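You operate a simulated robot arm through the tools that you are given. There is no shell and no other tool. Be economical: measure what you need, move in short steps, check, and stop when the job is done.

The job below is to be done with a simulated two-armed robot. You get a single attempt, and the scene is never put back.

Task
Wedge the brown cloth roll and fit the orange clip on it.
Fine: Slide all three wooden wedges up to the roll, unlifted.

The check looks at the end state, three seconds after you hand in, the way a careful person would. Anything else that was tipped, shoved, dropped, spilled or broken makes it a failure. Flat cloth is picked up by pressing the open fingertips on it (5 to 10 N) and closing them slowly along it; thin cloth reads only 2 to 8 mm in the jaws.

Robot
Two 7-joint arms with two-finger parallel grippers on one trunk, on a base that drives. Base frame: it is fixed to the floor where the robot stands at the start and does not move with it; the origin is under the middle of the robot, x ahead of it, y to its left, z up. Lengths are in mm, angles in degrees, forces in N, time in s.
The left shoulder is at the start at [50, 161, 1198], the right one opposite. With the tool pointing down near the work surface each hand reaches from about 240 to 680 mm from the robot's upright axis, wherever it stands, measured 20 degrees to its own side. Places, roughly: cream cloth roll (11x98x11 cm) [1200, 400, 1000]; orange cloth roll (10x106x10 cm) [1500, 200, 1000]; pink cloth roll (5x80x5 cm) [1400, 200, 1000]. Payload 3.43 kg a hand.
Tool frame (each hand has its own): the origin (TCP) lies between the finger pads and is the grasp point; the fingertips stand 30 mm ahead of it; z points along the fingers, y is the line along which they close. The gripper opens to 94 mm. The fingers are 28 mm wide and 10 mm thick; the gripper's body (50 by 96 mm) begins 55 mm behind the TCP.
Orientation is that of the tool frame in the base frame, as [roll, pitch, yaw] about the fixed x, y, z axes, in that order (R = Rz(yaw) Ry(pitch) Rx(roll)). With the fingers straight down and closing along the base's y, the tool's x points along the base's -x, its y along +y and its z along -z.

Tools
- The arms move only by the tool jog_arm. It takes "left_moves", "right_moves" or both (then of equal length, played together; a hand with none holds still); each is a list that holds one entry, the list of rows, each a list of 7 numbers: the turn, a rotation vector about the tool's x, y, z in degrees, then the shift along the tool's x, y, z in mm, then the finger opening in mm, from 0 to 94. In form: [[[wx, wy, wz, dx, dy, dz, jaw], ...]]. A call has 1 to 8 rows; each row is the pose to reach, as a shift and turn from the pose commanded when the call began, along the tool's axes at that moment. Each row takes 0.2 s and may step no farther than 50 mm and 8.6 degrees from the row before; otherwise, or with a gripper value out of range, the whole call is refused. A pose out of reach is approached as far as the arm can. The call stops where the force on the tool passes 90 N (or 10 N more than at its start, if that is more) or the arm is blocked; 0.2 s more then pass. Each finger travels about 45 mm/s and halts on what it meets, pressing with about 22 N; the grip force reading is that of the motor and also rises with nothing between the fingers. The clock runs only during rows and for 0.2 s after the last one: add rows that repeat a pose to give the fingers time. It gives the time, the measured TCP pose, the force on the tool (base axes), the opening and the grip force at its end, in the units of the frame above (readings bear some noise), with the torque about the TCP (base axes, N m) and any sound that the robot's microphone picked up, and new pictures: "show" is both (left out), scene, wrist or none (wrist: the cameras of the hands that moved).
- Cameras (640 x 400 px; columns grow to the right, rows downward): "scene" is now at [130.6, 15.5, 1334.9]; the picture's right is [0.18, -0.98, 0.00], its down [-0.43, -0.08, -0.90] and it looks along [0.88, 0.16, -0.44] (base axes); focal length 218 px, centre (320, 200). "left" rides on the left gripper at [76, -14, -103] in its tool frame; the picture's right is [0.18, 0.98, 0.00], its down [-0.75, 0.14, -0.64] and it looks along [-0.63, 0.12, 0.77] (tool axes); focal length 243 px, centre (320, 200). "right" rides on the right gripper at [76, 14, -103] in its tool frame; the picture's right is [-0.18, 0.98, 0.00], its down [-0.75, -0.14, -0.64] and it looks along [-0.63, -0.12, 0.77] (tool axes); focal length 243 px, centre (320, 200). There is no depth. A picture from a camera that has moved, and an enlarged one, comes with that camera's place and axes in the base frame and with its lens.
- lift_body(by): slides the trunk up (or, below 0, down) by that many mm; the arms and the scene camera ride with it, the base frame stays. It gives what a move gives, with no picture.
- roll_base(legs): drives the robot by 1 to 6 legs, each [ahead, left, turn to the left] in mm, mm and degrees, along the robot's own axes; the way and the turn of a leg run together, so that a leg with both is an arc; at most 1500 mm and 180 degrees a leg. The arms and the cameras ride along, it lands a little off, and it stops where it bumps. It gives what a move gives, and a new picture of the scene camera.
- pan_tilt(pan, tilt): turns the head with the scene camera to pan (to the left, within 80 degrees either way) and tilt (down, from -29 to 69), counted from straight ahead of the robot. It gives what a move gives, and a new picture of the scene camera.
- enlarge(camera, box): a new picture of the part [left, top, right, bottom] of that camera's present view, enlarged. It takes no simulated time.
- job_done(): hands the job in; it is judged then, once.

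Work in short steps. Places have to be worked out from the pictures, the camera data and where the tool is seen: move nearer, look again, correct. Check each grasp and each placing, and mend what went wrong. You have 120 turns and 260 pictures in all, those below and enlarged ones among them. Open the grippers and draw the arms clear of the work before you hand the job in, unless the task says otherwise; then end with one line.

The tools are called after "Emit:" as name(argument=value, ...) on one line, values as JSON. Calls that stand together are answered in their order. jog_arm: Moves the arms, as the interface text tells. Its arguments: {"type":"object","properties":{"left_moves":{"type":"array","items":{"type":"array","items":{"type":"array","items":{"type":"number"}}}},"right_moves":{"type":"array","items":{"type":"array","items":{"type":"array","items":{"type":"number"}}}},"show":{"type":"string","enum":["both","scene","wrist","none"]}},"required":[]} The other tools are called the same way: lift_body (by) slides the trunk up or down; roll_base (legs) drives the base; pan_tilt (pan, tilt) turns the head that bears the scene camera; enlarge (camera, box) takes an enlarged picture of a part of a camera's view; job_done () hands the job in.

At the start:

```text
clock: 0.0
left_tcp_pos: [355.3, 204.8, 1190.7]
left_tool_rot: [-179.8, 0.0, -179.9]
left_contact_force: [-0.4, 0.7, -0.3]
left_torque: [-0.03, 0.0, -0.04]
left_finger_gap: 94.0
left_grasp_force: 0.1
right_tcp_pos: [399.4, -93.2, 1191.4]
right_tool_rot: [180.0, 0.1, 179.9]
right_contact_force: [0.2, -0.7, 0.2]
right_torque: [0.0, 0.03, 0.0]
right_finger_gap: 94.2
right_grasp_force: 0.0
trunk travel left (down, up): [-225.0, 42.0]
robot x, y, heading: [1.8, -0.8, 0.2]
head pan, tilt: [10.2, 26.0]
```

scene: 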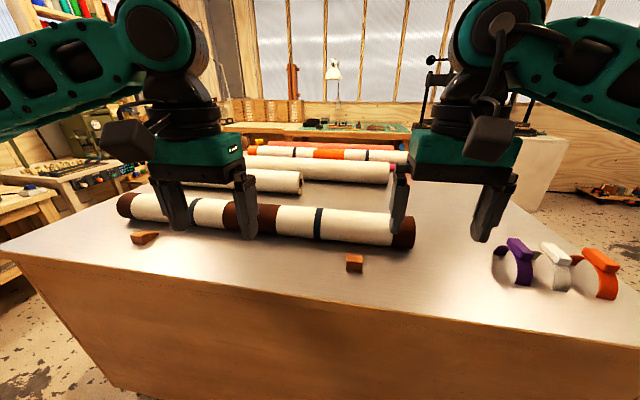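
right: 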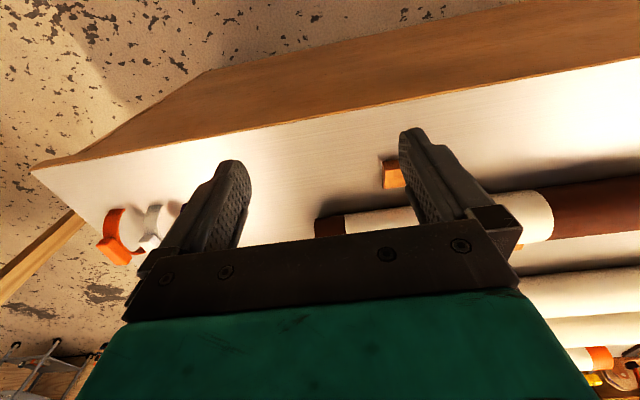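
left: 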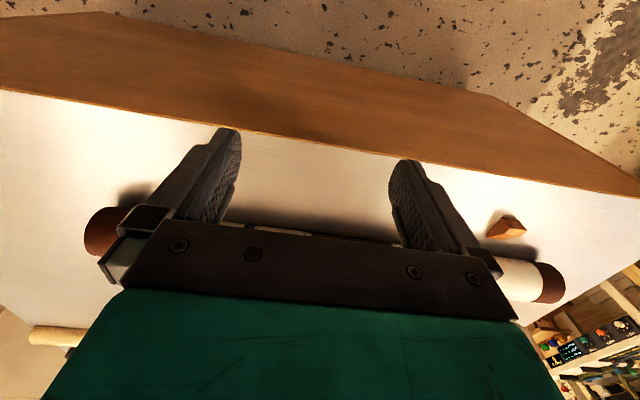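

I see a brown/white roll nearest, two wedges in front of it and three clips at the right. I enlarge to find the third wedge.

Emit:
enlarge(camera="scene", box=[100, 130, 440, 290])

Emit:
enlarge(camera="scene", box=[460, 210, 640, 320])

```text
1.88 times, centred on (270, 210) of scene
camera zoom: at [130.6, 15.5, 1334.9], right [0.18, -0.98, 0.0], down [-0.43, -0.08, -0.9], along [0.88, 0.16, -0.44], focal length 410 px, centre (414, 181)
```

zoom: 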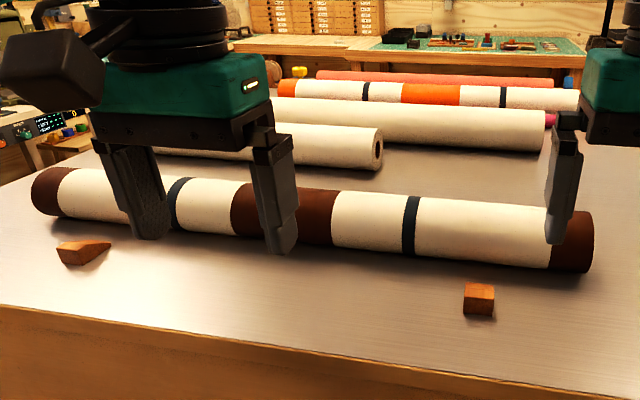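

```text
3.56 times, centred on (550, 265) of scene
camera zoom: at [130.6, 15.5, 1334.9], right [0.18, -0.98, 0.0], down [-0.43, -0.08, -0.9], along [0.88, 0.16, -0.44], focal length 774 px, centre (-498, -31)
```

zoom: 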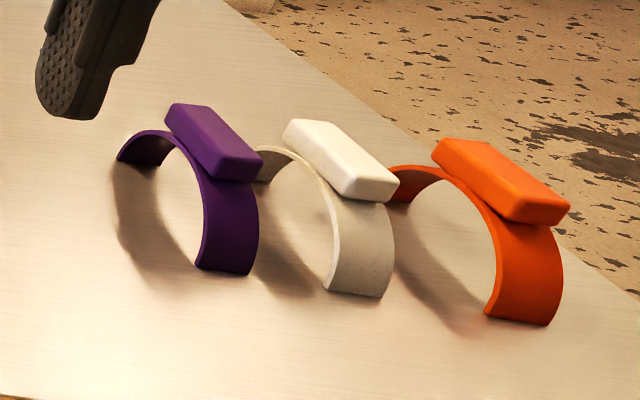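

The third wedge is probably hidden behind the roll. I move the left hand forward over the roll to look with its camera.

Emit:
jog_arm(left_moves=[[[0, 0, 0, -50, 0, 0, 94], [0, 0, 0, -100, 0, 0, 94], [0, 0, 0, -150, 0, 0, 94], [0, 0, 0, -200, 0, 0, 94], [0, 0, 0, -240, 0, 0, 94], [0, 0, 0, -240, 0, 0, 94]]])

Emit:
jog_arm(right_moves=[[[0, 0, 0, -50, 0, 0, 94], [0, 0, 0, -100, 0, 0, 94], [0, 0, 0, -150, 0, 0, 94], [0, 0, 0, -200, 0, 0, 94], [0, 0, 0, -240, 0, 0, 94], [0, 0, 0, -240, 0, 0, 94]]])

```text
clock: 1.4
left_tcp_pos: [595.7, 207.1, 1189.5]
left_tool_rot: [180.0, 0.0, 180.0]
left_contact_force: [-0.8, 0.2, 0.1]
left_torque: [0.01, -0.03, -0.01]
left_finger_gap: 93.8
left_grasp_force: 0.0
right_tcp_pos: [398.0, -92.7, 1193.0]
right_tool_rot: [-179.9, 0.0, -180.0]
right_contact_force: [0.3, 0.1, 0.6]
right_torque: [0.01, 0.01, 0.01]
right_finger_gap: 94.0
right_grasp_force: 0.0
trunk travel left (down, up): [-225.0, 42.0]
robot x, y, heading: [0.7, 4.3, 0.1]
head pan, tilt: [10.2, 26.0]
camera scene: at [130.3, 16.0, 1334.9], right [0.18, -0.98, 0.0], down [-0.43, -0.08, -0.9], along [0.88, 0.16, -0.44], focal length 218 px, centre (320, 200)
camera left: at [518.8, 191.5, 1293.1], right [-0.18, 0.98, 0.0], down [0.75, 0.14, 0.64], along [0.63, 0.12, -0.77], focal length 243 px, centre (320, 200)
```

scene: 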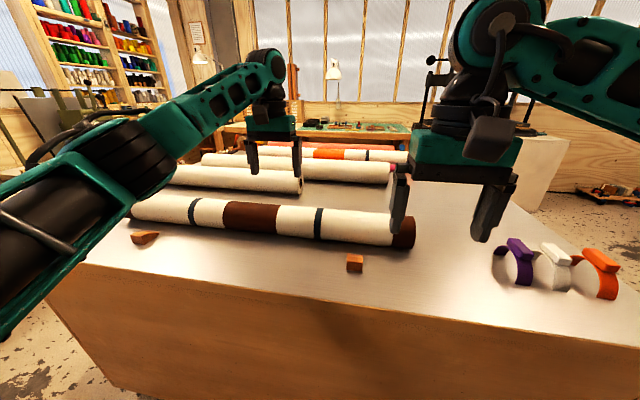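
left: 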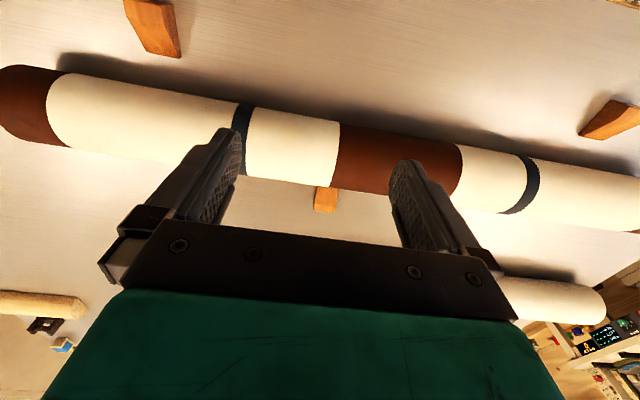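

```text
clock: 2.8
left_tcp_pos: [595.4, 206.0, 1190.2]
left_tool_rot: [-179.9, -0.1, -179.9]
left_contact_force: [-0.9, -0.3, -0.7]
left_torque: [0.03, 0.0, -0.03]
left_finger_gap: 93.9
left_grasp_force: 0.0
right_tcp_pos: [609.6, -101.7, 1183.7]
right_tool_rot: [-179.8, 0.0, -179.9]
right_contact_force: [-0.6, 0.4, 0.4]
right_torque: [-0.01, 0.0, -0.02]
right_finger_gap: 94.0
right_grasp_force: 0.1
right hand out of reach, approached as far as the arm can: row 5, 6
trunk travel left (down, up): [-225.0, 42.0]
robot x, y, heading: [3.8, 2.7, 0.1]
head pan, tilt: [10.2, 26.0]
camera scene: at [130.3, 15.9, 1334.9], right [0.18, -0.98, 0.0], down [-0.43, -0.08, -0.9], along [0.88, 0.16, -0.44], focal length 218 px, centre (320, 200)
camera right: at [532.4, -88.4, 1288.0], right [0.18, 0.98, 0.0], down [0.75, -0.14, 0.64], along [0.63, -0.12, -0.77], focal length 243 px, centre (320, 200)
```

scene: 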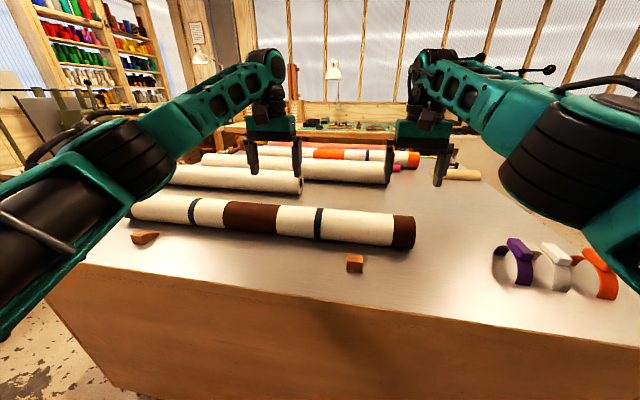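
right: 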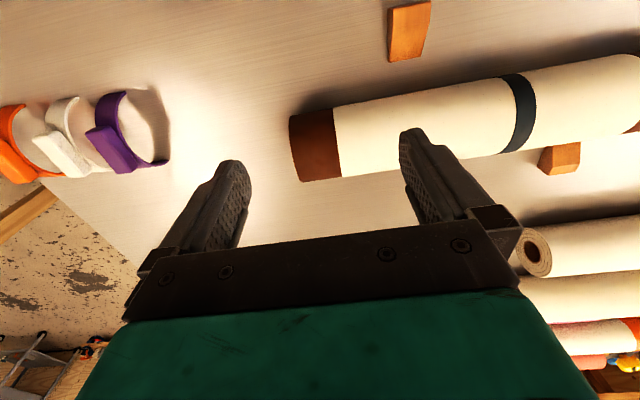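

The third wedge is behind the roll near [785, 243]; the roll lies about along y at x≈665. I look down to see how much room the base has ahead of the table.

Emit:
pan_tilt(pan=0, tilt=65)

```text
clock: 3.9
left_tcp_pos: [595.3, 206.5, 1189.4]
left_tool_rot: [-179.9, 0.0, -179.8]
left_contact_force: [0.7, 0.0, -0.4]
left_torque: [-0.02, 0.01, 0.01]
left_finger_gap: 94.0
left_grasp_force: 0.0
right_tcp_pos: [610.2, -103.5, 1183.7]
right_tool_rot: [-180.0, 0.1, 180.0]
right_contact_force: [0.0, 0.3, -0.3]
right_torque: [-0.02, 0.0, -0.02]
right_finger_gap: 93.7
right_grasp_force: 0.0
trunk travel left (down, up): [-225.0, 42.0]
robot x, y, heading: [0.4, 2.4, 0.0]
head pan, tilt: [0.0, 65.0]
camera scene: at [100.9, -0.8, 1281.0], right [0.0, -1.0, 0.0], down [-0.91, 0.0, -0.42], along [0.42, 0.0, -0.91], focal length 218 px, centre (320, 200)
```

scene: 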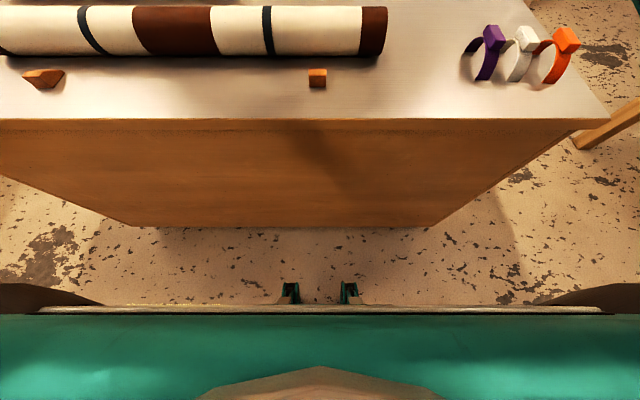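

There's some 270 mm of room ahead, and the hands are well above everything. I drive 200 mm ahead.

Emit:
roll_base(legs=[[200, 0, 0]])

```text
clock: 5.3
left_tcp_pos: [746.4, 208.1, 1189.4]
left_tool_rot: [-179.9, 0.0, -179.8]
left_contact_force: [-1.3, 0.0, 0.4]
left_torque: [0.04, -0.06, -0.04]
left_finger_gap: 93.9
left_grasp_force: 0.0
right_tcp_pos: [760.8, -101.4, 1182.5]
right_tool_rot: [-179.9, -0.1, -179.8]
right_contact_force: [-0.7, 0.2, 0.1]
right_torque: [-0.03, -0.06, 0.0]
right_finger_gap: 94.1
right_grasp_force: 0.0
trunk travel left (down, up): [-225.0, 42.0]
robot x, y, heading: [155.8, 1.7, 0.1]
head pan, tilt: [0.0, 65.0]
stopped in leg 1: the robot was blocked; the commanded pose is now the measured one
camera scene: at [251.5, -0.4, 1281.1], right [0.0, -1.0, 0.0], down [-0.91, 0.0, -0.42], along [0.42, 0.0, -0.91], focal length 218 px, centre (320, 200)
```

scene: 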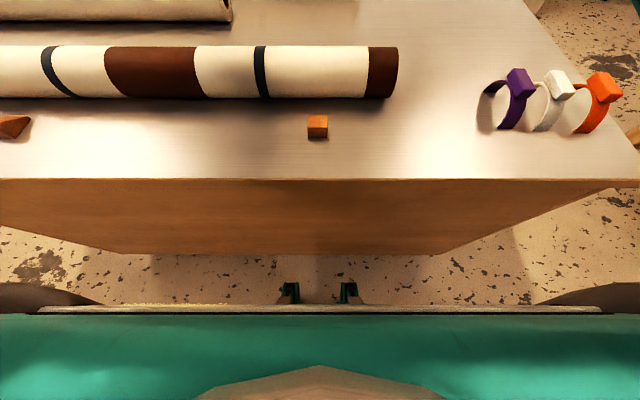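

The base stopped against the table at x≈156. I enlarge to see wedges and clips in detail from here.

Emit:
enlarge(camera="scene", box=[250, 30, 410, 150])

Emit:
enlarge(camera="scene", box=[460, 40, 640, 160])

Emit:
pan_tilt(pan=40, tilt=45)

```text
3.33 times, centred on (330, 90) of scene
camera zoom: at [251.5, -0.4, 1281.1], right [0.0, -1.0, 0.0], down [-0.91, 0.0, -0.42], along [0.42, 0.0, -0.91], focal length 725 px, centre (287, 567)
```

zoom: 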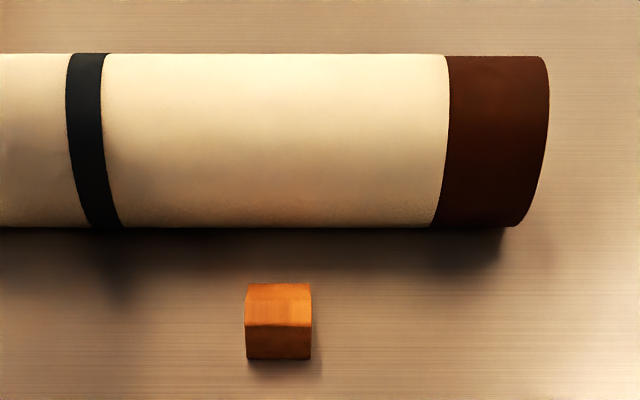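

```text
3.33 times, centred on (550, 100) of scene
camera zoom: at [251.5, -0.4, 1281.1], right [0.0, -1.0, 0.0], down [-0.91, 0.0, -0.42], along [0.42, 0.0, -0.91], focal length 725 px, centre (-447, 533)
```

zoom: 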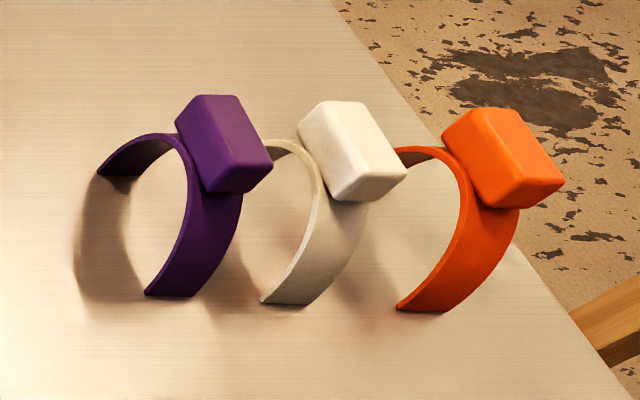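

```text
clock: 6.4
left_tcp_pos: [747.5, 207.9, 1187.9]
left_tool_rot: [-180.0, 0.0, -179.7]
left_contact_force: [-0.7, 0.3, 0.0]
left_torque: [0.05, -0.02, -0.03]
left_finger_gap: 94.1
left_grasp_force: 0.0
right_tcp_pos: [761.0, -102.2, 1181.9]
right_tool_rot: [-180.0, -0.1, -179.9]
right_contact_force: [-0.8, 0.4, 0.2]
right_torque: [0.0, -0.01, -0.02]
right_finger_gap: 94.1
right_grasp_force: 0.0
trunk travel left (down, up): [-225.0, 42.0]
robot x, y, heading: [152.6, 2.1, 0.2]
head pan, tilt: [40.0, 45.0]
camera scene: at [254.9, 51.7, 1305.9], right [0.64, -0.77, 0.0], down [-0.54, -0.46, -0.71], along [0.54, 0.46, -0.71], focal length 218 px, centre (320, 200)
```

scene: 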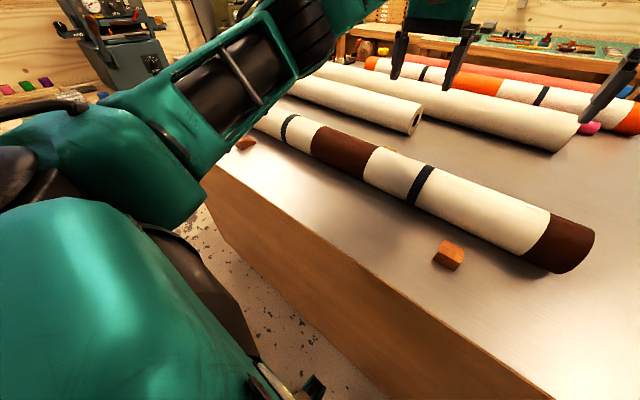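

I take a fresh left-wrist view to locate wedge 3 from above.

Emit:
jog_arm(left_moves=[[[0, 0, 0, 0, 0, 0, 94]]], show="wrist")

Emit:
enlarge(camera="right", box=[0, 0, 640, 400])

```text
clock: 6.8
left_tcp_pos: [747.3, 206.6, 1189.1]
left_tool_rot: [179.9, -0.1, -179.8]
left_contact_force: [0.0, 0.2, 0.3]
left_torque: [-0.01, 0.01, 0.01]
left_finger_gap: 93.9
left_grasp_force: 0.1
right_tcp_pos: [763.1, -101.9, 1182.3]
right_tool_rot: [-180.0, -0.1, -179.9]
right_contact_force: [0.5, 0.5, -0.8]
right_torque: [0.01, -0.02, -0.01]
right_finger_gap: 93.6
right_grasp_force: 0.0
trunk travel left (down, up): [-225.0, 42.0]
robot x, y, heading: [148.6, 1.5, 0.2]
head pan, tilt: [40.0, 45.0]
camera left: at [671.2, 192.3, 1292.2], right [-0.19, 0.98, 0.0], down [0.75, 0.14, 0.64], along [0.63, 0.12, -0.77], focal length 243 px, centre (320, 200)
```

left: 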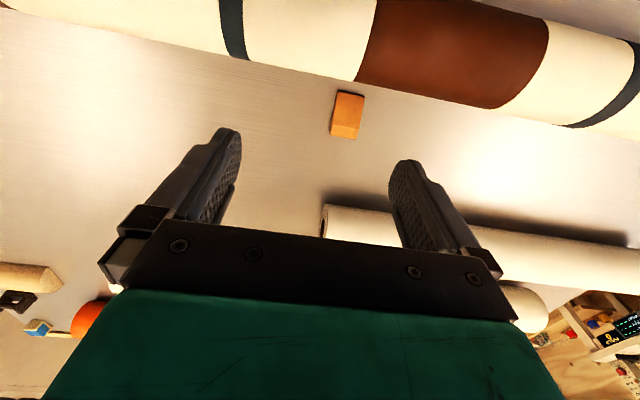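

```text
1.00 times, centred on (320, 200) of right (not enlarged: the box is as wide or as high as the picture)
camera zoom: at [685.7, -88.1, 1286.7], right [0.18, 0.98, 0.0], down [0.75, -0.14, 0.64], along [0.63, -0.12, -0.77], focal length 243 px, centre (320, 200)
```

zoom: 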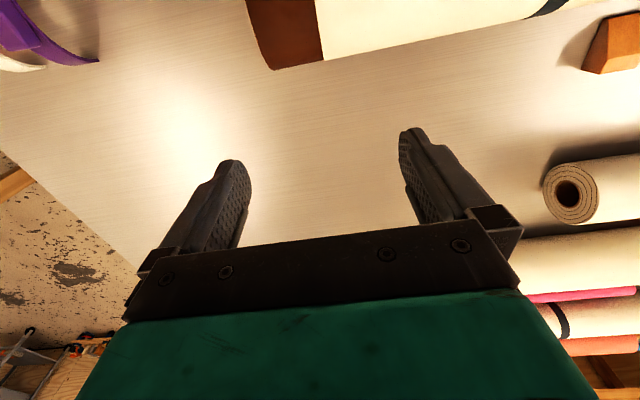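

Wedge 3 spans about x 766–839, y≈260, slightly yawed. First I do wedge 1 with the right hand: move it to in front of the wedge, jaw 20 mm, at safe height.

Emit:
jog_arm(right_moves=[[[0, 0, 0, 50, 0, 0, 80], [0, 0, 0, 100, 30, 0, 60], [0, 0, 0, 150, 60, 0, 40], [0, 0, 0, 200, 90, 0, 20], [0, 0, 0, 238, 108, 20, 20], [0, 0, 0, 238, 108, 70, 20], [0, 0, 0, 238, 108, 120, 20], [0, 0, 0, 238, 108, 170, 20]]])

Emit:
pan_tilt(pan=0, tilt=55)

```text
refused: row 2 steps farther than a row can; nothing moved
```

```text
clock: 7.8
left_tcp_pos: [747.5, 206.6, 1188.1]
left_tool_rot: [-179.9, -0.1, -179.8]
left_contact_force: [-1.1, -0.2, 0.0]
left_torque: [0.01, 0.03, -0.02]
left_finger_gap: 94.2
left_grasp_force: 0.1
right_tcp_pos: [762.5, -101.8, 1181.7]
right_tool_rot: [180.0, -0.1, -179.9]
right_contact_force: [0.8, 0.2, -0.2]
right_torque: [0.02, -0.01, -0.01]
right_finger_gap: 94.0
right_grasp_force: 0.0
trunk travel left (down, up): [-225.0, 42.0]
robot x, y, heading: [148.8, 1.5, 0.2]
head pan, tilt: [0.0, 55.0]
camera scene: at [264.7, -0.4, 1292.5], right [0.0, -1.0, 0.0], down [-0.82, 0.0, -0.57], along [0.57, 0.0, -0.82], focal length 218 px, centre (320, 200)
```

scene: 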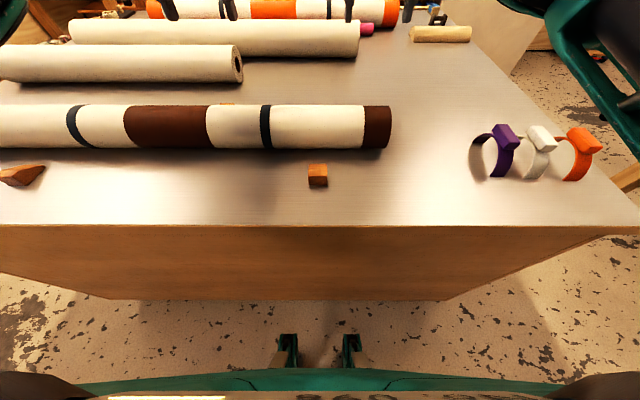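

Step too long; I split it into shorter moves.

Emit:
jog_arm(right_moves=[[[0, 0, 0, 40, 18, 0, 80], [0, 0, 0, 80, 36, 0, 60], [0, 0, 0, 120, 54, 0, 40], [0, 0, 0, 160, 72, 0, 20], [0, 0, 0, 200, 90, 0, 20], [0, 0, 0, 238, 108, 0, 20], [0, 0, 0, 238, 108, 50, 20], [0, 0, 0, 238, 108, 100, 20]]], show="none")

Emit:
jog_arm(right_moves=[[[0, 0, 0, 0, 0, 50, 20], [0, 0, 0, 0, 0, 85, 20], [0, 0, 0, 0, 0, 95, 20], [0, 0, 0, 0, 0, 95, 20]]])

```text
clock: 9.7
left_tcp_pos: [749.4, 207.0, 1189.3]
left_tool_rot: [-180.0, -0.2, -179.8]
left_contact_force: [0.2, -0.2, -0.2]
left_torque: [0.0, -0.03, 0.0]
left_finger_gap: 94.3
left_grasp_force: 0.0
right_tcp_pos: [523.1, 5.2, 1083.4]
right_tool_rot: [179.9, 0.1, 180.0]
right_contact_force: [0.0, 1.6, 0.3]
right_torque: [0.0, -0.02, 0.01]
right_finger_gap: 20.1
right_grasp_force: 0.0
right hand out of reach, approached as far as the arm can: row 1
trunk travel left (down, up): [-225.0, 42.0]
robot x, y, heading: [150.3, -0.7, 0.1]
head pan, tilt: [0.0, 55.0]
```

```text
clock: 10.7
left_tcp_pos: [746.7, 206.8, 1188.7]
left_tool_rot: [-179.9, -0.1, -179.8]
left_contact_force: [-0.1, 0.6, 0.1]
left_torque: [0.01, 0.0, 0.0]
left_finger_gap: 93.8
left_grasp_force: 0.1
right_tcp_pos: [523.0, 6.0, 987.4]
right_tool_rot: [-180.0, -0.1, -180.0]
right_contact_force: [-0.8, -0.4, -0.1]
right_torque: [0.01, 0.0, 0.0]
right_finger_gap: 20.0
right_grasp_force: 0.0
trunk travel left (down, up): [-225.0, 42.0]
robot x, y, heading: [153.0, 0.5, 0.1]
head pan, tilt: [0.0, 55.0]
camera scene: at [264.7, -0.4, 1292.5], right [0.0, -1.0, 0.0], down [-0.82, 0.0, -0.57], along [0.57, 0.0, -0.82], focal length 218 px, centre (320, 200)
camera right: at [446.4, 19.4, 1091.6], right [0.18, 0.98, 0.0], down [0.75, -0.14, 0.64], along [0.63, -0.12, -0.77], focal length 243 px, centre (320, 200)
```

scene: 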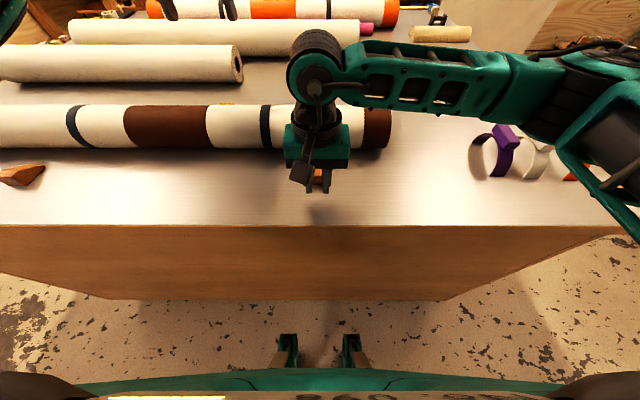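
right: 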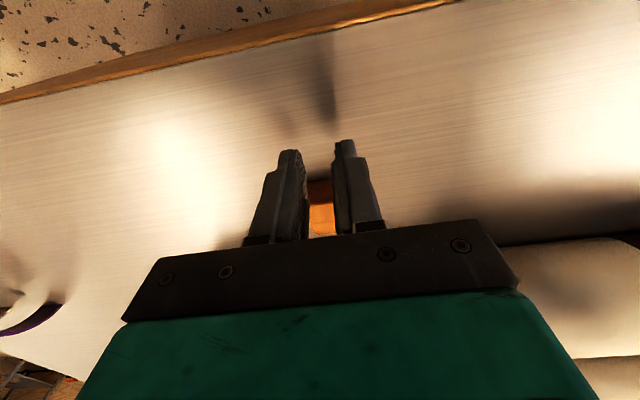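

The hand is centred in front of wedge 1. I lower toward the table carefully.

Emit:
jog_arm(right_moves=[[[0, 0, 0, 0, 0, 15, 20], [0, 0, 0, 0, 0, 25, 20], [0, 0, 0, 0, 0, 25, 20]]], show="none")

Emit:
jog_arm(right_moves=[[[0, 0, 0, 0, 0, 4, 20], [0, 0, 0, 0, 0, 7, 20], [0, 0, 0, 0, 0, 7, 20]]], show="wrist")

```text
clock: 11.4
left_tcp_pos: [747.7, 207.3, 1189.0]
left_tool_rot: [179.9, 0.0, -179.8]
left_contact_force: [0.6, -0.4, 0.1]
left_torque: [0.02, 0.0, -0.01]
left_finger_gap: 94.1
left_grasp_force: 0.1
right_tcp_pos: [523.3, 6.3, 961.7]
right_tool_rot: [180.0, 0.0, 180.0]
right_contact_force: [-0.3, 0.0, 0.4]
right_torque: [0.0, 0.02, 0.0]
right_finger_gap: 20.1
right_grasp_force: 0.1
trunk travel left (down, up): [-225.0, 42.0]
robot x, y, heading: [153.1, 0.8, -0.0]
head pan, tilt: [0.0, 55.0]
```

```text
clock: 12.2
left_tcp_pos: [745.0, 206.8, 1191.3]
left_tool_rot: [-180.0, 0.1, -179.8]
left_contact_force: [-0.8, -0.1, 1.0]
left_torque: [-0.02, 0.03, 0.03]
left_finger_gap: 94.1
left_grasp_force: 0.1
right_tcp_pos: [522.4, 5.8, 959.5]
right_tool_rot: [179.7, 0.4, -179.9]
right_contact_force: [0.5, -3.8, 43.4]
right_torque: [-0.78, 0.57, 0.04]
right_finger_gap: 21.6
right_grasp_force: 1.7
trunk travel left (down, up): [-225.0, 42.0]
robot x, y, heading: [152.6, 2.0, 0.0]
head pan, tilt: [0.0, 55.0]
camera right: at [445.7, 19.5, 1063.9], right [0.18, 0.98, 0.01], down [0.75, -0.14, 0.65], along [0.64, -0.11, -0.76], focal length 243 px, centre (320, 200)
```

right: 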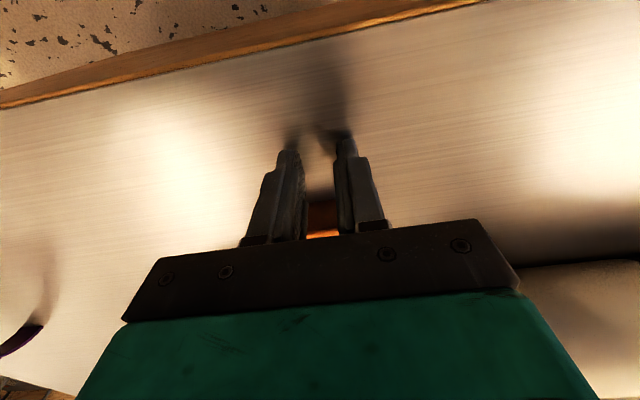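

Table touched: its top is at z≈930. I raise 9 mm and push wedge 1 forward to near the roll.

Emit:
jog_arm(right_moves=[[[0, 0, 0, 0, 0, -9, 20], [0, 0, 0, -12, 0, -9, 20], [0, 0, 0, -24, 0, -9, 20], [0, 0, 0, -36, 0, -9, 20], [0, 0, 0, -48, 0, -9, 20], [0, 0, 0, -56, 0, -9, 20], [0, 0, 0, -56, 0, -9, 20]]], show="both")

Emit:
enlarge(camera="scene", box=[260, 90, 420, 210])

```text
clock: 13.8
left_tcp_pos: [747.8, 206.4, 1187.8]
left_tool_rot: [-180.0, -0.1, -179.8]
left_contact_force: [-0.1, -0.7, -0.6]
left_torque: [0.02, -0.01, -0.04]
left_finger_gap: 94.0
left_grasp_force: 0.1
right_tcp_pos: [580.1, 5.9, 965.8]
right_tool_rot: [180.0, 0.0, -179.9]
right_contact_force: [-1.2, 0.0, -0.5]
right_torque: [0.01, -0.03, -0.01]
right_finger_gap: 20.1
right_grasp_force: 0.1
trunk travel left (down, up): [-225.0, 42.0]
robot x, y, heading: [154.6, -0.0, 0.1]
head pan, tilt: [0.0, 55.0]
camera scene: at [264.7, -0.4, 1292.5], right [0.0, -1.0, 0.0], down [-0.82, 0.0, -0.57], along [0.57, 0.0, -0.82], focal length 218 px, centre (320, 200)
camera right: at [502.8, 20.3, 1069.7], right [0.18, 0.98, 0.0], down [0.75, -0.14, 0.64], along [0.63, -0.12, -0.77], focal length 243 px, centre (320, 200)
```

scene: 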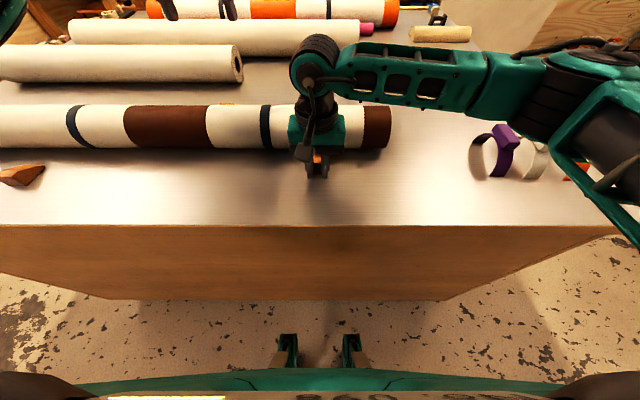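
right: 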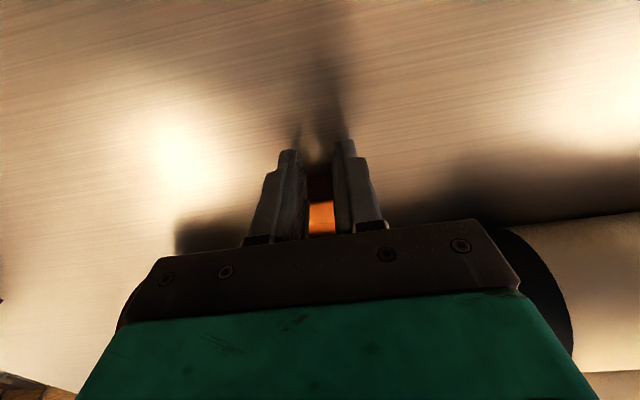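

```text
3.33 times, centred on (340, 150) of scene
camera zoom: at [264.7, -0.4, 1292.5], right [0.0, -1.0, 0.0], down [-0.82, 0.0, -0.57], along [0.57, 0.0, -0.82], focal length 725 px, centre (253, 367)
```

zoom: 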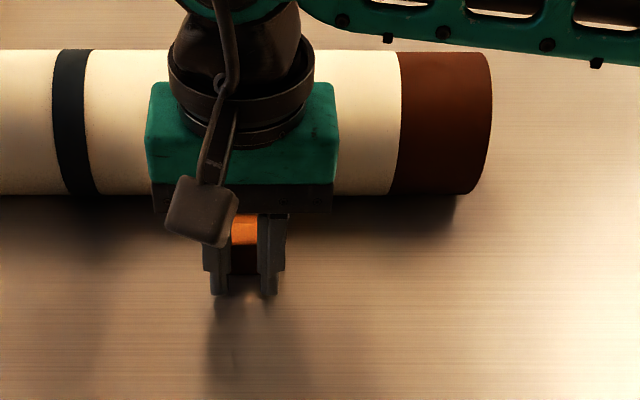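

No notable force yet. I push on in small steps watching the force.

Emit:
jog_arm(right_moves=[[[0, 0, 0, -3, 0, 0, 20], [0, 0, 0, -6, 0, 0, 20], [0, 0, 0, -6, 0, 0, 20]]], show="none")

Emit:
jog_arm(right_moves=[[[0, 0, 0, -3, 0, 0, 20], [0, 0, 0, -6, 0, 0, 20], [0, 0, 0, -6, 0, 0, 20]]], show="wrist")

Emit:
enlarge(camera="scene", box=[260, 90, 420, 210])

```text
clock: 14.7
left_tcp_pos: [747.8, 207.8, 1187.9]
left_tool_rot: [-179.8, -0.1, -179.9]
left_contact_force: [-0.1, -0.8, 0.7]
left_torque: [-0.02, 0.03, 0.01]
left_finger_gap: 93.8
left_grasp_force: 0.1
right_tcp_pos: [585.2, 5.8, 964.0]
right_tool_rot: [180.0, -0.1, -179.9]
right_contact_force: [0.4, 0.3, -0.4]
right_torque: [0.05, -0.01, -0.03]
right_finger_gap: 20.1
right_grasp_force: 0.0
trunk travel left (down, up): [-225.0, 42.0]
robot x, y, heading: [151.7, 0.2, 0.0]
head pan, tilt: [0.0, 55.0]
```

```text
clock: 15.4
left_tcp_pos: [747.6, 207.0, 1188.7]
left_tool_rot: [-179.9, -0.1, -179.8]
left_contact_force: [-0.5, 0.7, 0.3]
left_torque: [-0.03, -0.01, -0.01]
left_finger_gap: 93.8
left_grasp_force: 0.1
right_tcp_pos: [591.0, 6.4, 964.3]
right_tool_rot: [180.0, -0.1, -180.0]
right_contact_force: [0.1, -0.4, 0.2]
right_torque: [-0.04, 0.01, -0.02]
right_finger_gap: 19.9
right_grasp_force: 0.0
trunk travel left (down, up): [-225.0, 42.0]
robot x, y, heading: [153.2, 1.2, 0.3]
head pan, tilt: [0.0, 55.0]
camera right: at [515.4, 19.9, 1068.9], right [0.18, 0.98, 0.0], down [0.75, -0.14, 0.64], along [0.63, -0.12, -0.77], focal length 243 px, centre (320, 200)
```

right: 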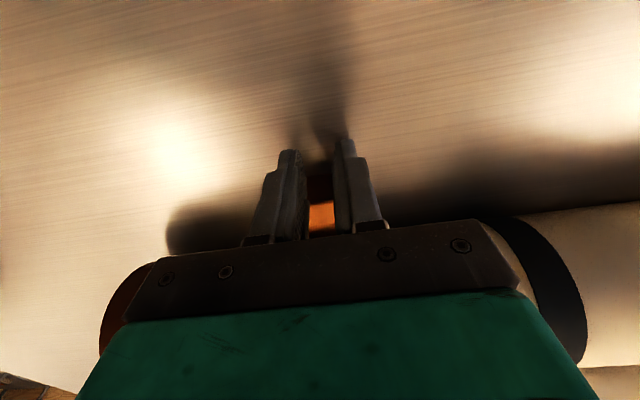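

```text
3.33 times, centred on (340, 150) of scene
camera zoom: at [264.7, -0.4, 1292.5], right [0.0, -1.0, 0.0], down [-0.82, 0.0, -0.57], along [0.57, 0.0, -0.82], focal length 725 px, centre (253, 367)
```

zoom: 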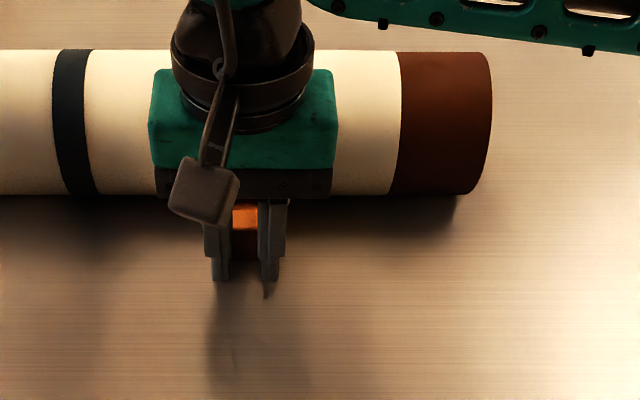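

Still free. I continue in 5 mm pushes.

Emit:
jog_arm(right_moves=[[[0, 0, 0, -3, 0, 0, 20], [0, 0, 0, -5, 0, 0, 20], [0, 0, 0, -5, 0, 0, 20]]], show="none")

Emit:
jog_arm(right_moves=[[[0, 0, 0, -3, 0, 0, 20], [0, 0, 0, -5, 0, 0, 20], [0, 0, 0, -5, 0, 0, 20]]], show="none")

Emit:
enlarge(camera="scene", box=[260, 90, 420, 210])

```text
clock: 16.2
left_tcp_pos: [746.8, 207.4, 1189.3]
left_tool_rot: [180.0, 0.0, -179.8]
left_contact_force: [-0.4, -0.3, 0.0]
left_torque: [0.02, 0.03, -0.01]
left_finger_gap: 94.2
left_grasp_force: 0.1
right_tcp_pos: [595.1, 6.5, 963.9]
right_tool_rot: [180.0, -0.2, -179.9]
right_contact_force: [-8.6, -0.9, 0.9]
right_torque: [-0.05, 0.16, -0.04]
right_finger_gap: 20.3
right_grasp_force: 0.1
trunk travel left (down, up): [-225.0, 42.0]
robot x, y, heading: [153.8, -2.5, 0.2]
head pan, tilt: [0.0, 55.0]
```

```text
clock: 17.1
left_tcp_pos: [747.0, 207.3, 1188.7]
left_tool_rot: [180.0, 0.1, -179.8]
left_contact_force: [0.2, -0.1, -0.3]
left_torque: [-0.01, 0.0, 0.01]
left_finger_gap: 93.6
left_grasp_force: 0.1
right_tcp_pos: [601.4, 6.3, 965.3]
right_tool_rot: [180.0, -0.1, -179.9]
right_contact_force: [-5.9, 0.5, -0.8]
right_torque: [0.05, 0.17, 0.02]
right_finger_gap: 20.2
right_grasp_force: 0.2
trunk travel left (down, up): [-225.0, 42.0]
robot x, y, heading: [150.8, 3.0, -0.2]
head pan, tilt: [0.0, 55.0]
```

```text
3.33 times, centred on (340, 150) of scene
camera zoom: at [264.2, -0.4, 1292.6], right [0.0, -1.0, 0.0], down [-0.82, 0.0, -0.57], along [0.57, 0.0, -0.82], focal length 725 px, centre (253, 367)
```

zoom: 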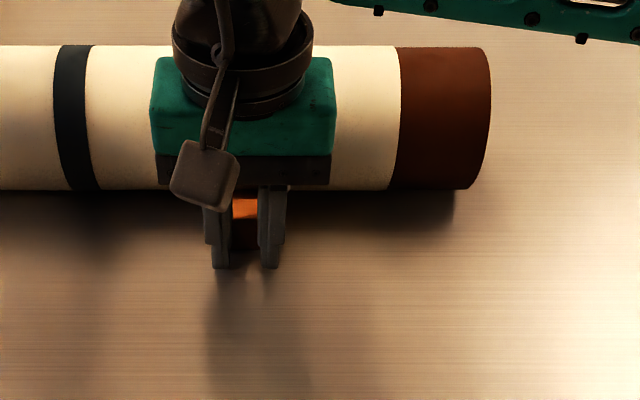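

Contact at ~8 N: the roll has shifted a few mm, so wedge 1 touches it. I back the hand off, lift it, and inspect.

Emit:
jog_arm(right_moves=[[[0, 0, 0, 15, 0, 0, 20], [0, 0, 0, 40, 0, 0, 20], [0, 0, 0, 40, 0, -50, 20], [0, 0, 0, 40, 0, -100, 40], [0, 0, 0, 40, 0, -150, 60], [0, 0, 0, 40, -50, -180, 94], [0, 0, 0, 40, -100, -180, 94]]], show="wrist")

Emit:
enlarge(camera="scene", box=[260, 90, 420, 210])

```text
refused: row 6 steps farther than a row can; nothing moved
```

```text
3.33 times, centred on (340, 150) of scene
camera zoom: at [264.2, -0.4, 1292.6], right [0.0, -1.0, 0.0], down [-0.82, 0.0, -0.57], along [0.57, 0.0, -0.82], focal length 725 px, centre (253, 367)
```

zoom: 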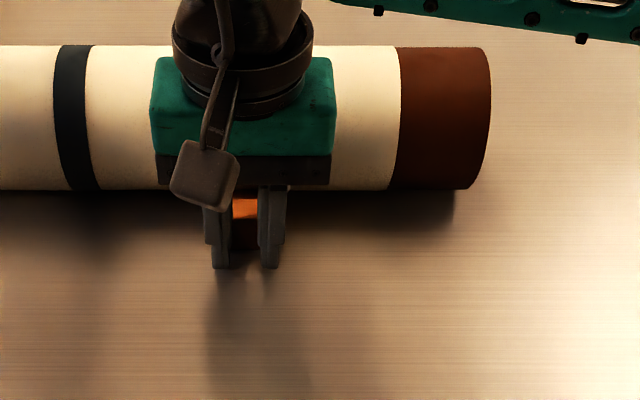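

Retrying the withdrawal with shorter steps.

Emit:
jog_arm(right_moves=[[[0, 0, 0, 15, 0, 0, 20], [0, 0, 0, 40, 0, 0, 20], [0, 0, 0, 40, 0, -50, 20], [0, 0, 0, 40, 0, -100, 40], [0, 0, 0, 40, 0, -150, 60], [0, 0, 0, 40, -40, -170, 94], [0, 0, 0, 40, -85, -170, 94]]], show="wrist")

Emit:
enlarge(camera="scene", box=[260, 90, 420, 210])

```text
clock: 18.6
left_tcp_pos: [747.2, 206.2, 1188.3]
left_tool_rot: [180.0, -0.1, -179.8]
left_contact_force: [-0.1, 0.6, -1.0]
left_torque: [0.05, -0.01, -0.04]
left_finger_gap: 94.0
left_grasp_force: 0.2
right_tcp_pos: [562.1, -78.3, 1134.3]
right_tool_rot: [179.9, -0.1, -179.8]
right_contact_force: [1.1, -1.2, -0.3]
right_torque: [0.0, -0.02, 0.02]
right_finger_gap: 94.0
right_grasp_force: 0.1
trunk travel left (down, up): [-225.0, 42.0]
robot x, y, heading: [149.5, 3.0, 0.0]
head pan, tilt: [0.0, 55.0]
camera right: at [485.6, -66.3, 1238.6], right [0.18, 0.98, 0.0], down [0.75, -0.14, 0.64], along [0.63, -0.12, -0.77], focal length 243 px, centre (320, 200)
```

right: 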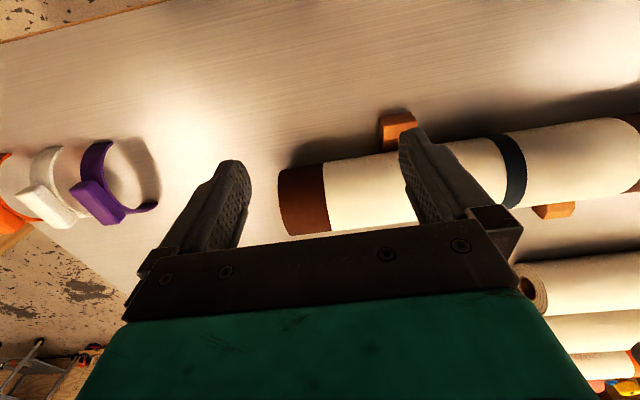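

```text
3.33 times, centred on (340, 150) of scene
camera zoom: at [264.6, -1.1, 1292.6], right [0.0, -1.0, 0.0], down [-0.82, 0.0, -0.57], along [0.57, 0.0, -0.82], focal length 725 px, centre (253, 367)
```

zoom: 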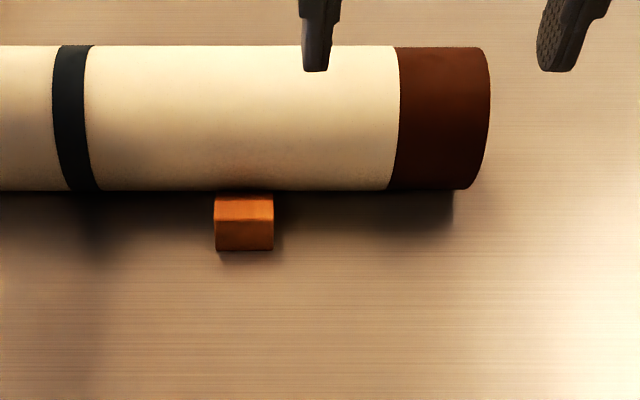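

Wedge 1 sits against the roll. Now I drive slightly back and 300 mm left to work on wedge 2.

Emit:
roll_base(legs=[[-12, 0, 0], [0, 300, 0]])

Emit:
jog_arm(left_moves=[[[0, 0, 0, 50, 0, 0, 94], [0, 0, 0, 100, 0, 0, 94], [0, 0, 0, 150, 0, 0, 94], [0, 0, 0, 200, 0, 0, 94], [0, 0, 0, 200, 0, 0, 94]]])

```text
clock: 22.2
left_tcp_pos: [738.0, 503.0, 1188.5]
left_tool_rot: [-180.0, 0.0, 179.9]
left_contact_force: [-0.9, -0.2, -0.4]
left_torque: [-0.02, 0.01, 0.02]
left_finger_gap: 94.0
left_grasp_force: 0.1
right_tcp_pos: [550.0, 218.5, 1133.6]
right_tool_rot: [179.9, -0.1, 179.6]
right_contact_force: [0.9, 0.1, 0.6]
right_torque: [0.02, -0.02, 0.03]
right_finger_gap: 93.8
right_grasp_force: 0.0
trunk travel left (down, up): [-225.0, 42.0]
robot x, y, heading: [140.5, 301.6, -0.2]
head pan, tilt: [0.0, 55.0]
camera scene: at [252.9, 299.3, 1292.5], right [-0.01, -1.0, 0.0], down [-0.82, 0.0, -0.57], along [0.57, 0.0, -0.82], focal length 218 px, centre (320, 200)
```

scene: 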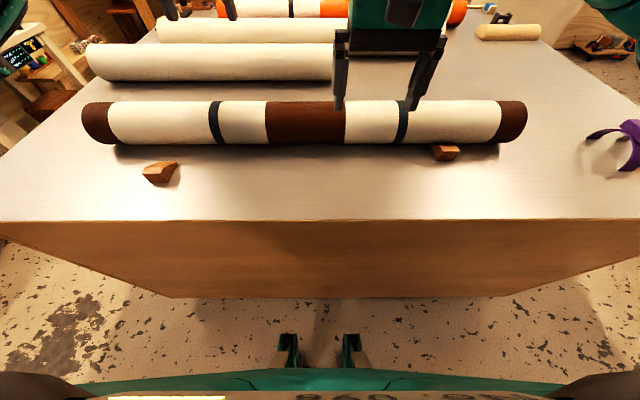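

```text
clock: 23.4
left_tcp_pos: [538.4, 504.4, 1189.3]
left_tool_rot: [180.0, -0.1, 179.9]
left_contact_force: [0.6, 0.4, 0.1]
left_torque: [-0.01, 0.02, 0.02]
left_finger_gap: 93.9
left_grasp_force: 0.1
right_tcp_pos: [551.1, 219.2, 1133.6]
right_tool_rot: [-179.9, 0.0, 179.6]
right_contact_force: [-0.1, -0.2, -0.6]
right_torque: [0.0, 0.01, -0.02]
right_finger_gap: 93.9
right_grasp_force: 0.0
trunk travel left (down, up): [-225.0, 42.0]
robot x, y, heading: [143.8, 299.9, -0.3]
head pan, tilt: [0.0, 55.0]
camera scene: at [253.2, 299.0, 1292.5], right [-0.01, -1.0, 0.0], down [-0.82, 0.0, -0.57], along [0.57, 0.0, -0.82], focal length 218 px, centre (320, 200)
camera left: at [461.7, 489.7, 1291.7], right [-0.18, 0.98, 0.0], down [0.76, 0.14, 0.64], along [0.63, 0.12, -0.77], focal length 243 px, centre (320, 200)
```

scene: 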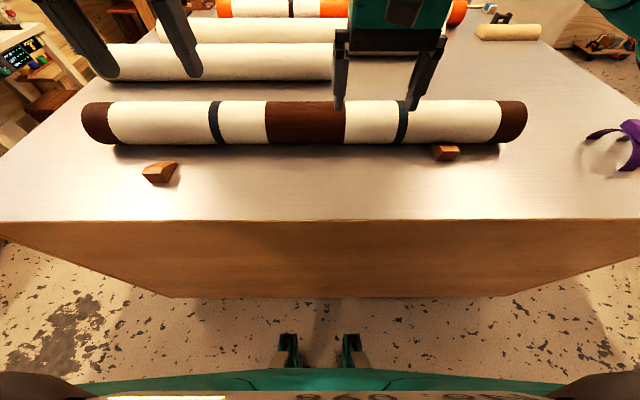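
left: 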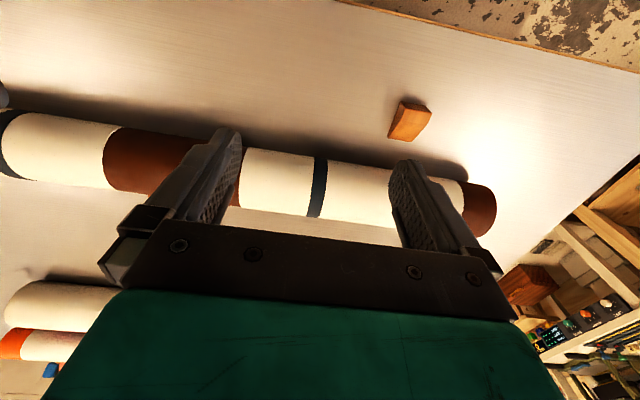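

Emit:
enlarge(camera="scene", box=[110, 120, 230, 210])

Emit:
enlarge(camera="left", box=[360, 70, 480, 160])

```text
4.44 times, centred on (170, 165) of scene
camera zoom: at [253.2, 299.0, 1292.5], right [-0.01, -1.0, 0.0], down [-0.82, 0.0, -0.57], along [0.57, 0.0, -0.82], focal length 967 px, centre (987, 356)
```

zoom: 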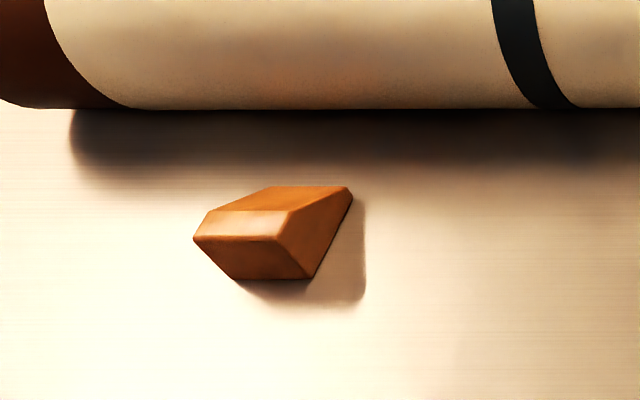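

```text
4.44 times, centred on (420, 115) of left
camera zoom: at [461.7, 489.7, 1291.7], right [-0.18, 0.98, 0.0], down [0.76, 0.14, 0.64], along [0.63, 0.12, -0.77], focal length 1078 px, centre (-124, 578)
```

zoom: 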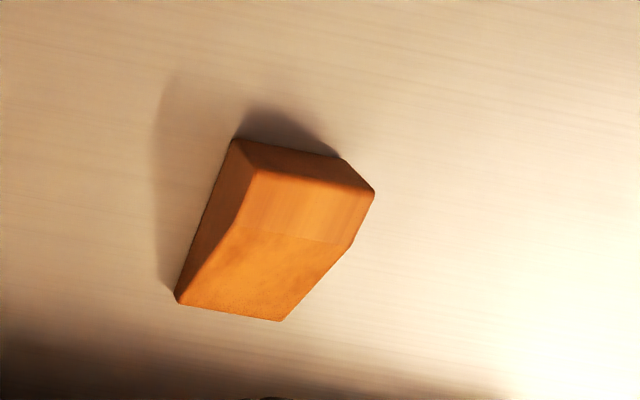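

Wedge 2 already points straight at the roll (x 553–610, y≈647). I bring the left hand behind it and lower to 4 mm above the table.

Emit:
jog_arm(left_moves=[[[0, 0, 0, 6, 45, 0, 70], [0, 0, 0, 12, 90, 0, 45], [0, 0, 0, 18, 135, 0, 20], [0, 0, 0, 23, 143, 40, 20], [0, 0, 0, 23, 143, 85, 20], [0, 0, 0, 23, 143, 130, 20], [0, 0, 0, 23, 143, 175, 20], [0, 0, 0, 23, 143, 175, 20]]], show="both")

```text
clock: 25.2
left_tcp_pos: [514.6, 647.5, 1011.9]
left_tool_rot: [180.0, 0.0, 179.8]
left_contact_force: [0.9, -0.6, -0.2]
left_torque: [0.02, 0.01, 0.0]
left_finger_gap: 20.2
left_grasp_force: 0.1
right_tcp_pos: [549.4, 217.0, 1134.4]
right_tool_rot: [179.9, 0.0, 179.6]
right_contact_force: [0.8, -0.1, -0.3]
right_torque: [0.01, 0.01, 0.01]
right_finger_gap: 94.0
right_grasp_force: 0.2
trunk travel left (down, up): [-225.0, 42.0]
robot x, y, heading: [143.4, 304.0, -0.4]
head pan, tilt: [0.0, 55.0]
camera scene: at [252.8, 299.0, 1292.6], right [-0.01, -1.0, 0.0], down [-0.82, 0.0, -0.57], along [0.57, 0.0, -0.82], focal length 218 px, centre (320, 200)
camera left: at [439.2, 632.3, 1115.9], right [-0.18, 0.98, 0.0], down [0.75, 0.14, 0.64], along [0.63, 0.12, -0.77], focal length 243 px, centre (320, 200)
```

scene: 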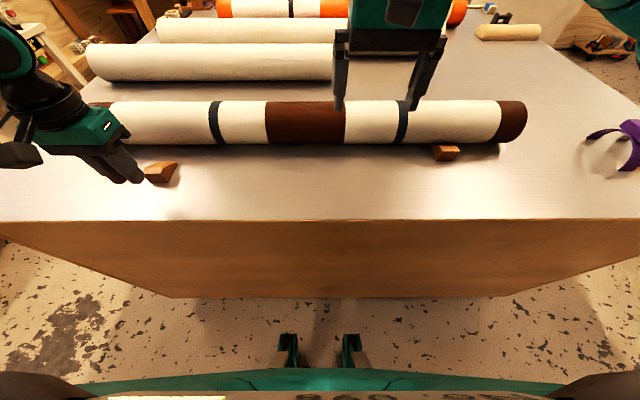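
left: 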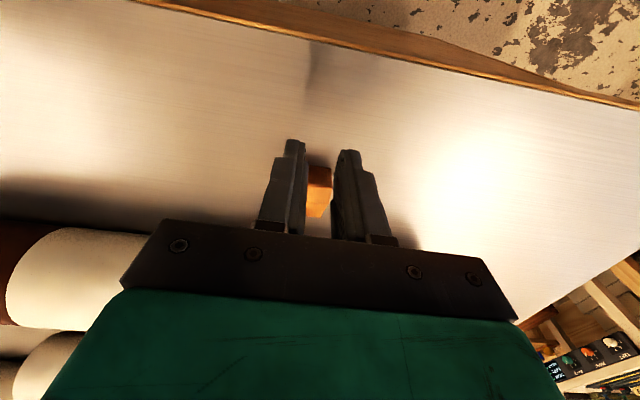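

Aligned with wedge 2. I lower to z≈965 and start pushing.

Emit:
jog_arm(left_moves=[[[0, 0, 0, 0, 0, 25, 20], [0, 0, 0, 0, 0, 47, 20], [0, 0, 0, -15, 0, 47, 20], [0, 0, 0, -30, 0, 47, 20], [0, 0, 0, -42, 0, 47, 20], [0, 0, 0, -54, 0, 47, 20], [0, 0, 0, -66, 0, 47, 20], [0, 0, 0, -66, 0, 47, 20]]], show="none")

Emit:
enlarge(camera="scene", box=[80, 90, 240, 210])

```text
clock: 27.0
left_tcp_pos: [580.3, 646.1, 966.1]
left_tool_rot: [-179.9, 0.0, 179.9]
left_contact_force: [0.2, 0.8, -0.3]
left_torque: [0.01, 0.01, -0.02]
left_finger_gap: 19.9
left_grasp_force: 0.1
right_tcp_pos: [551.3, 218.4, 1133.4]
right_tool_rot: [-180.0, -0.1, 179.6]
right_contact_force: [-0.9, -0.1, 0.2]
right_torque: [0.01, -0.04, -0.01]
right_finger_gap: 94.0
right_grasp_force: 0.0
trunk travel left (down, up): [-225.0, 42.0]
robot x, y, heading: [138.3, 299.9, -0.3]
head pan, tilt: [0.0, 55.0]
```

```text
3.33 times, centred on (160, 150) of scene
camera zoom: at [252.8, 299.1, 1292.5], right [-0.01, -1.0, 0.0], down [-0.82, 0.0, -0.57], along [0.57, 0.0, -0.82], focal length 725 px, centre (853, 367)
```

zoom: 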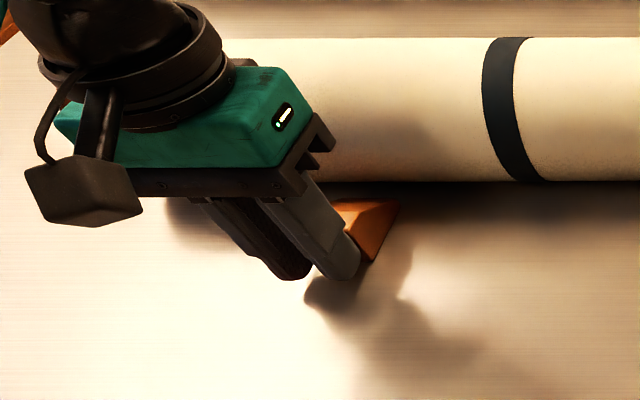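

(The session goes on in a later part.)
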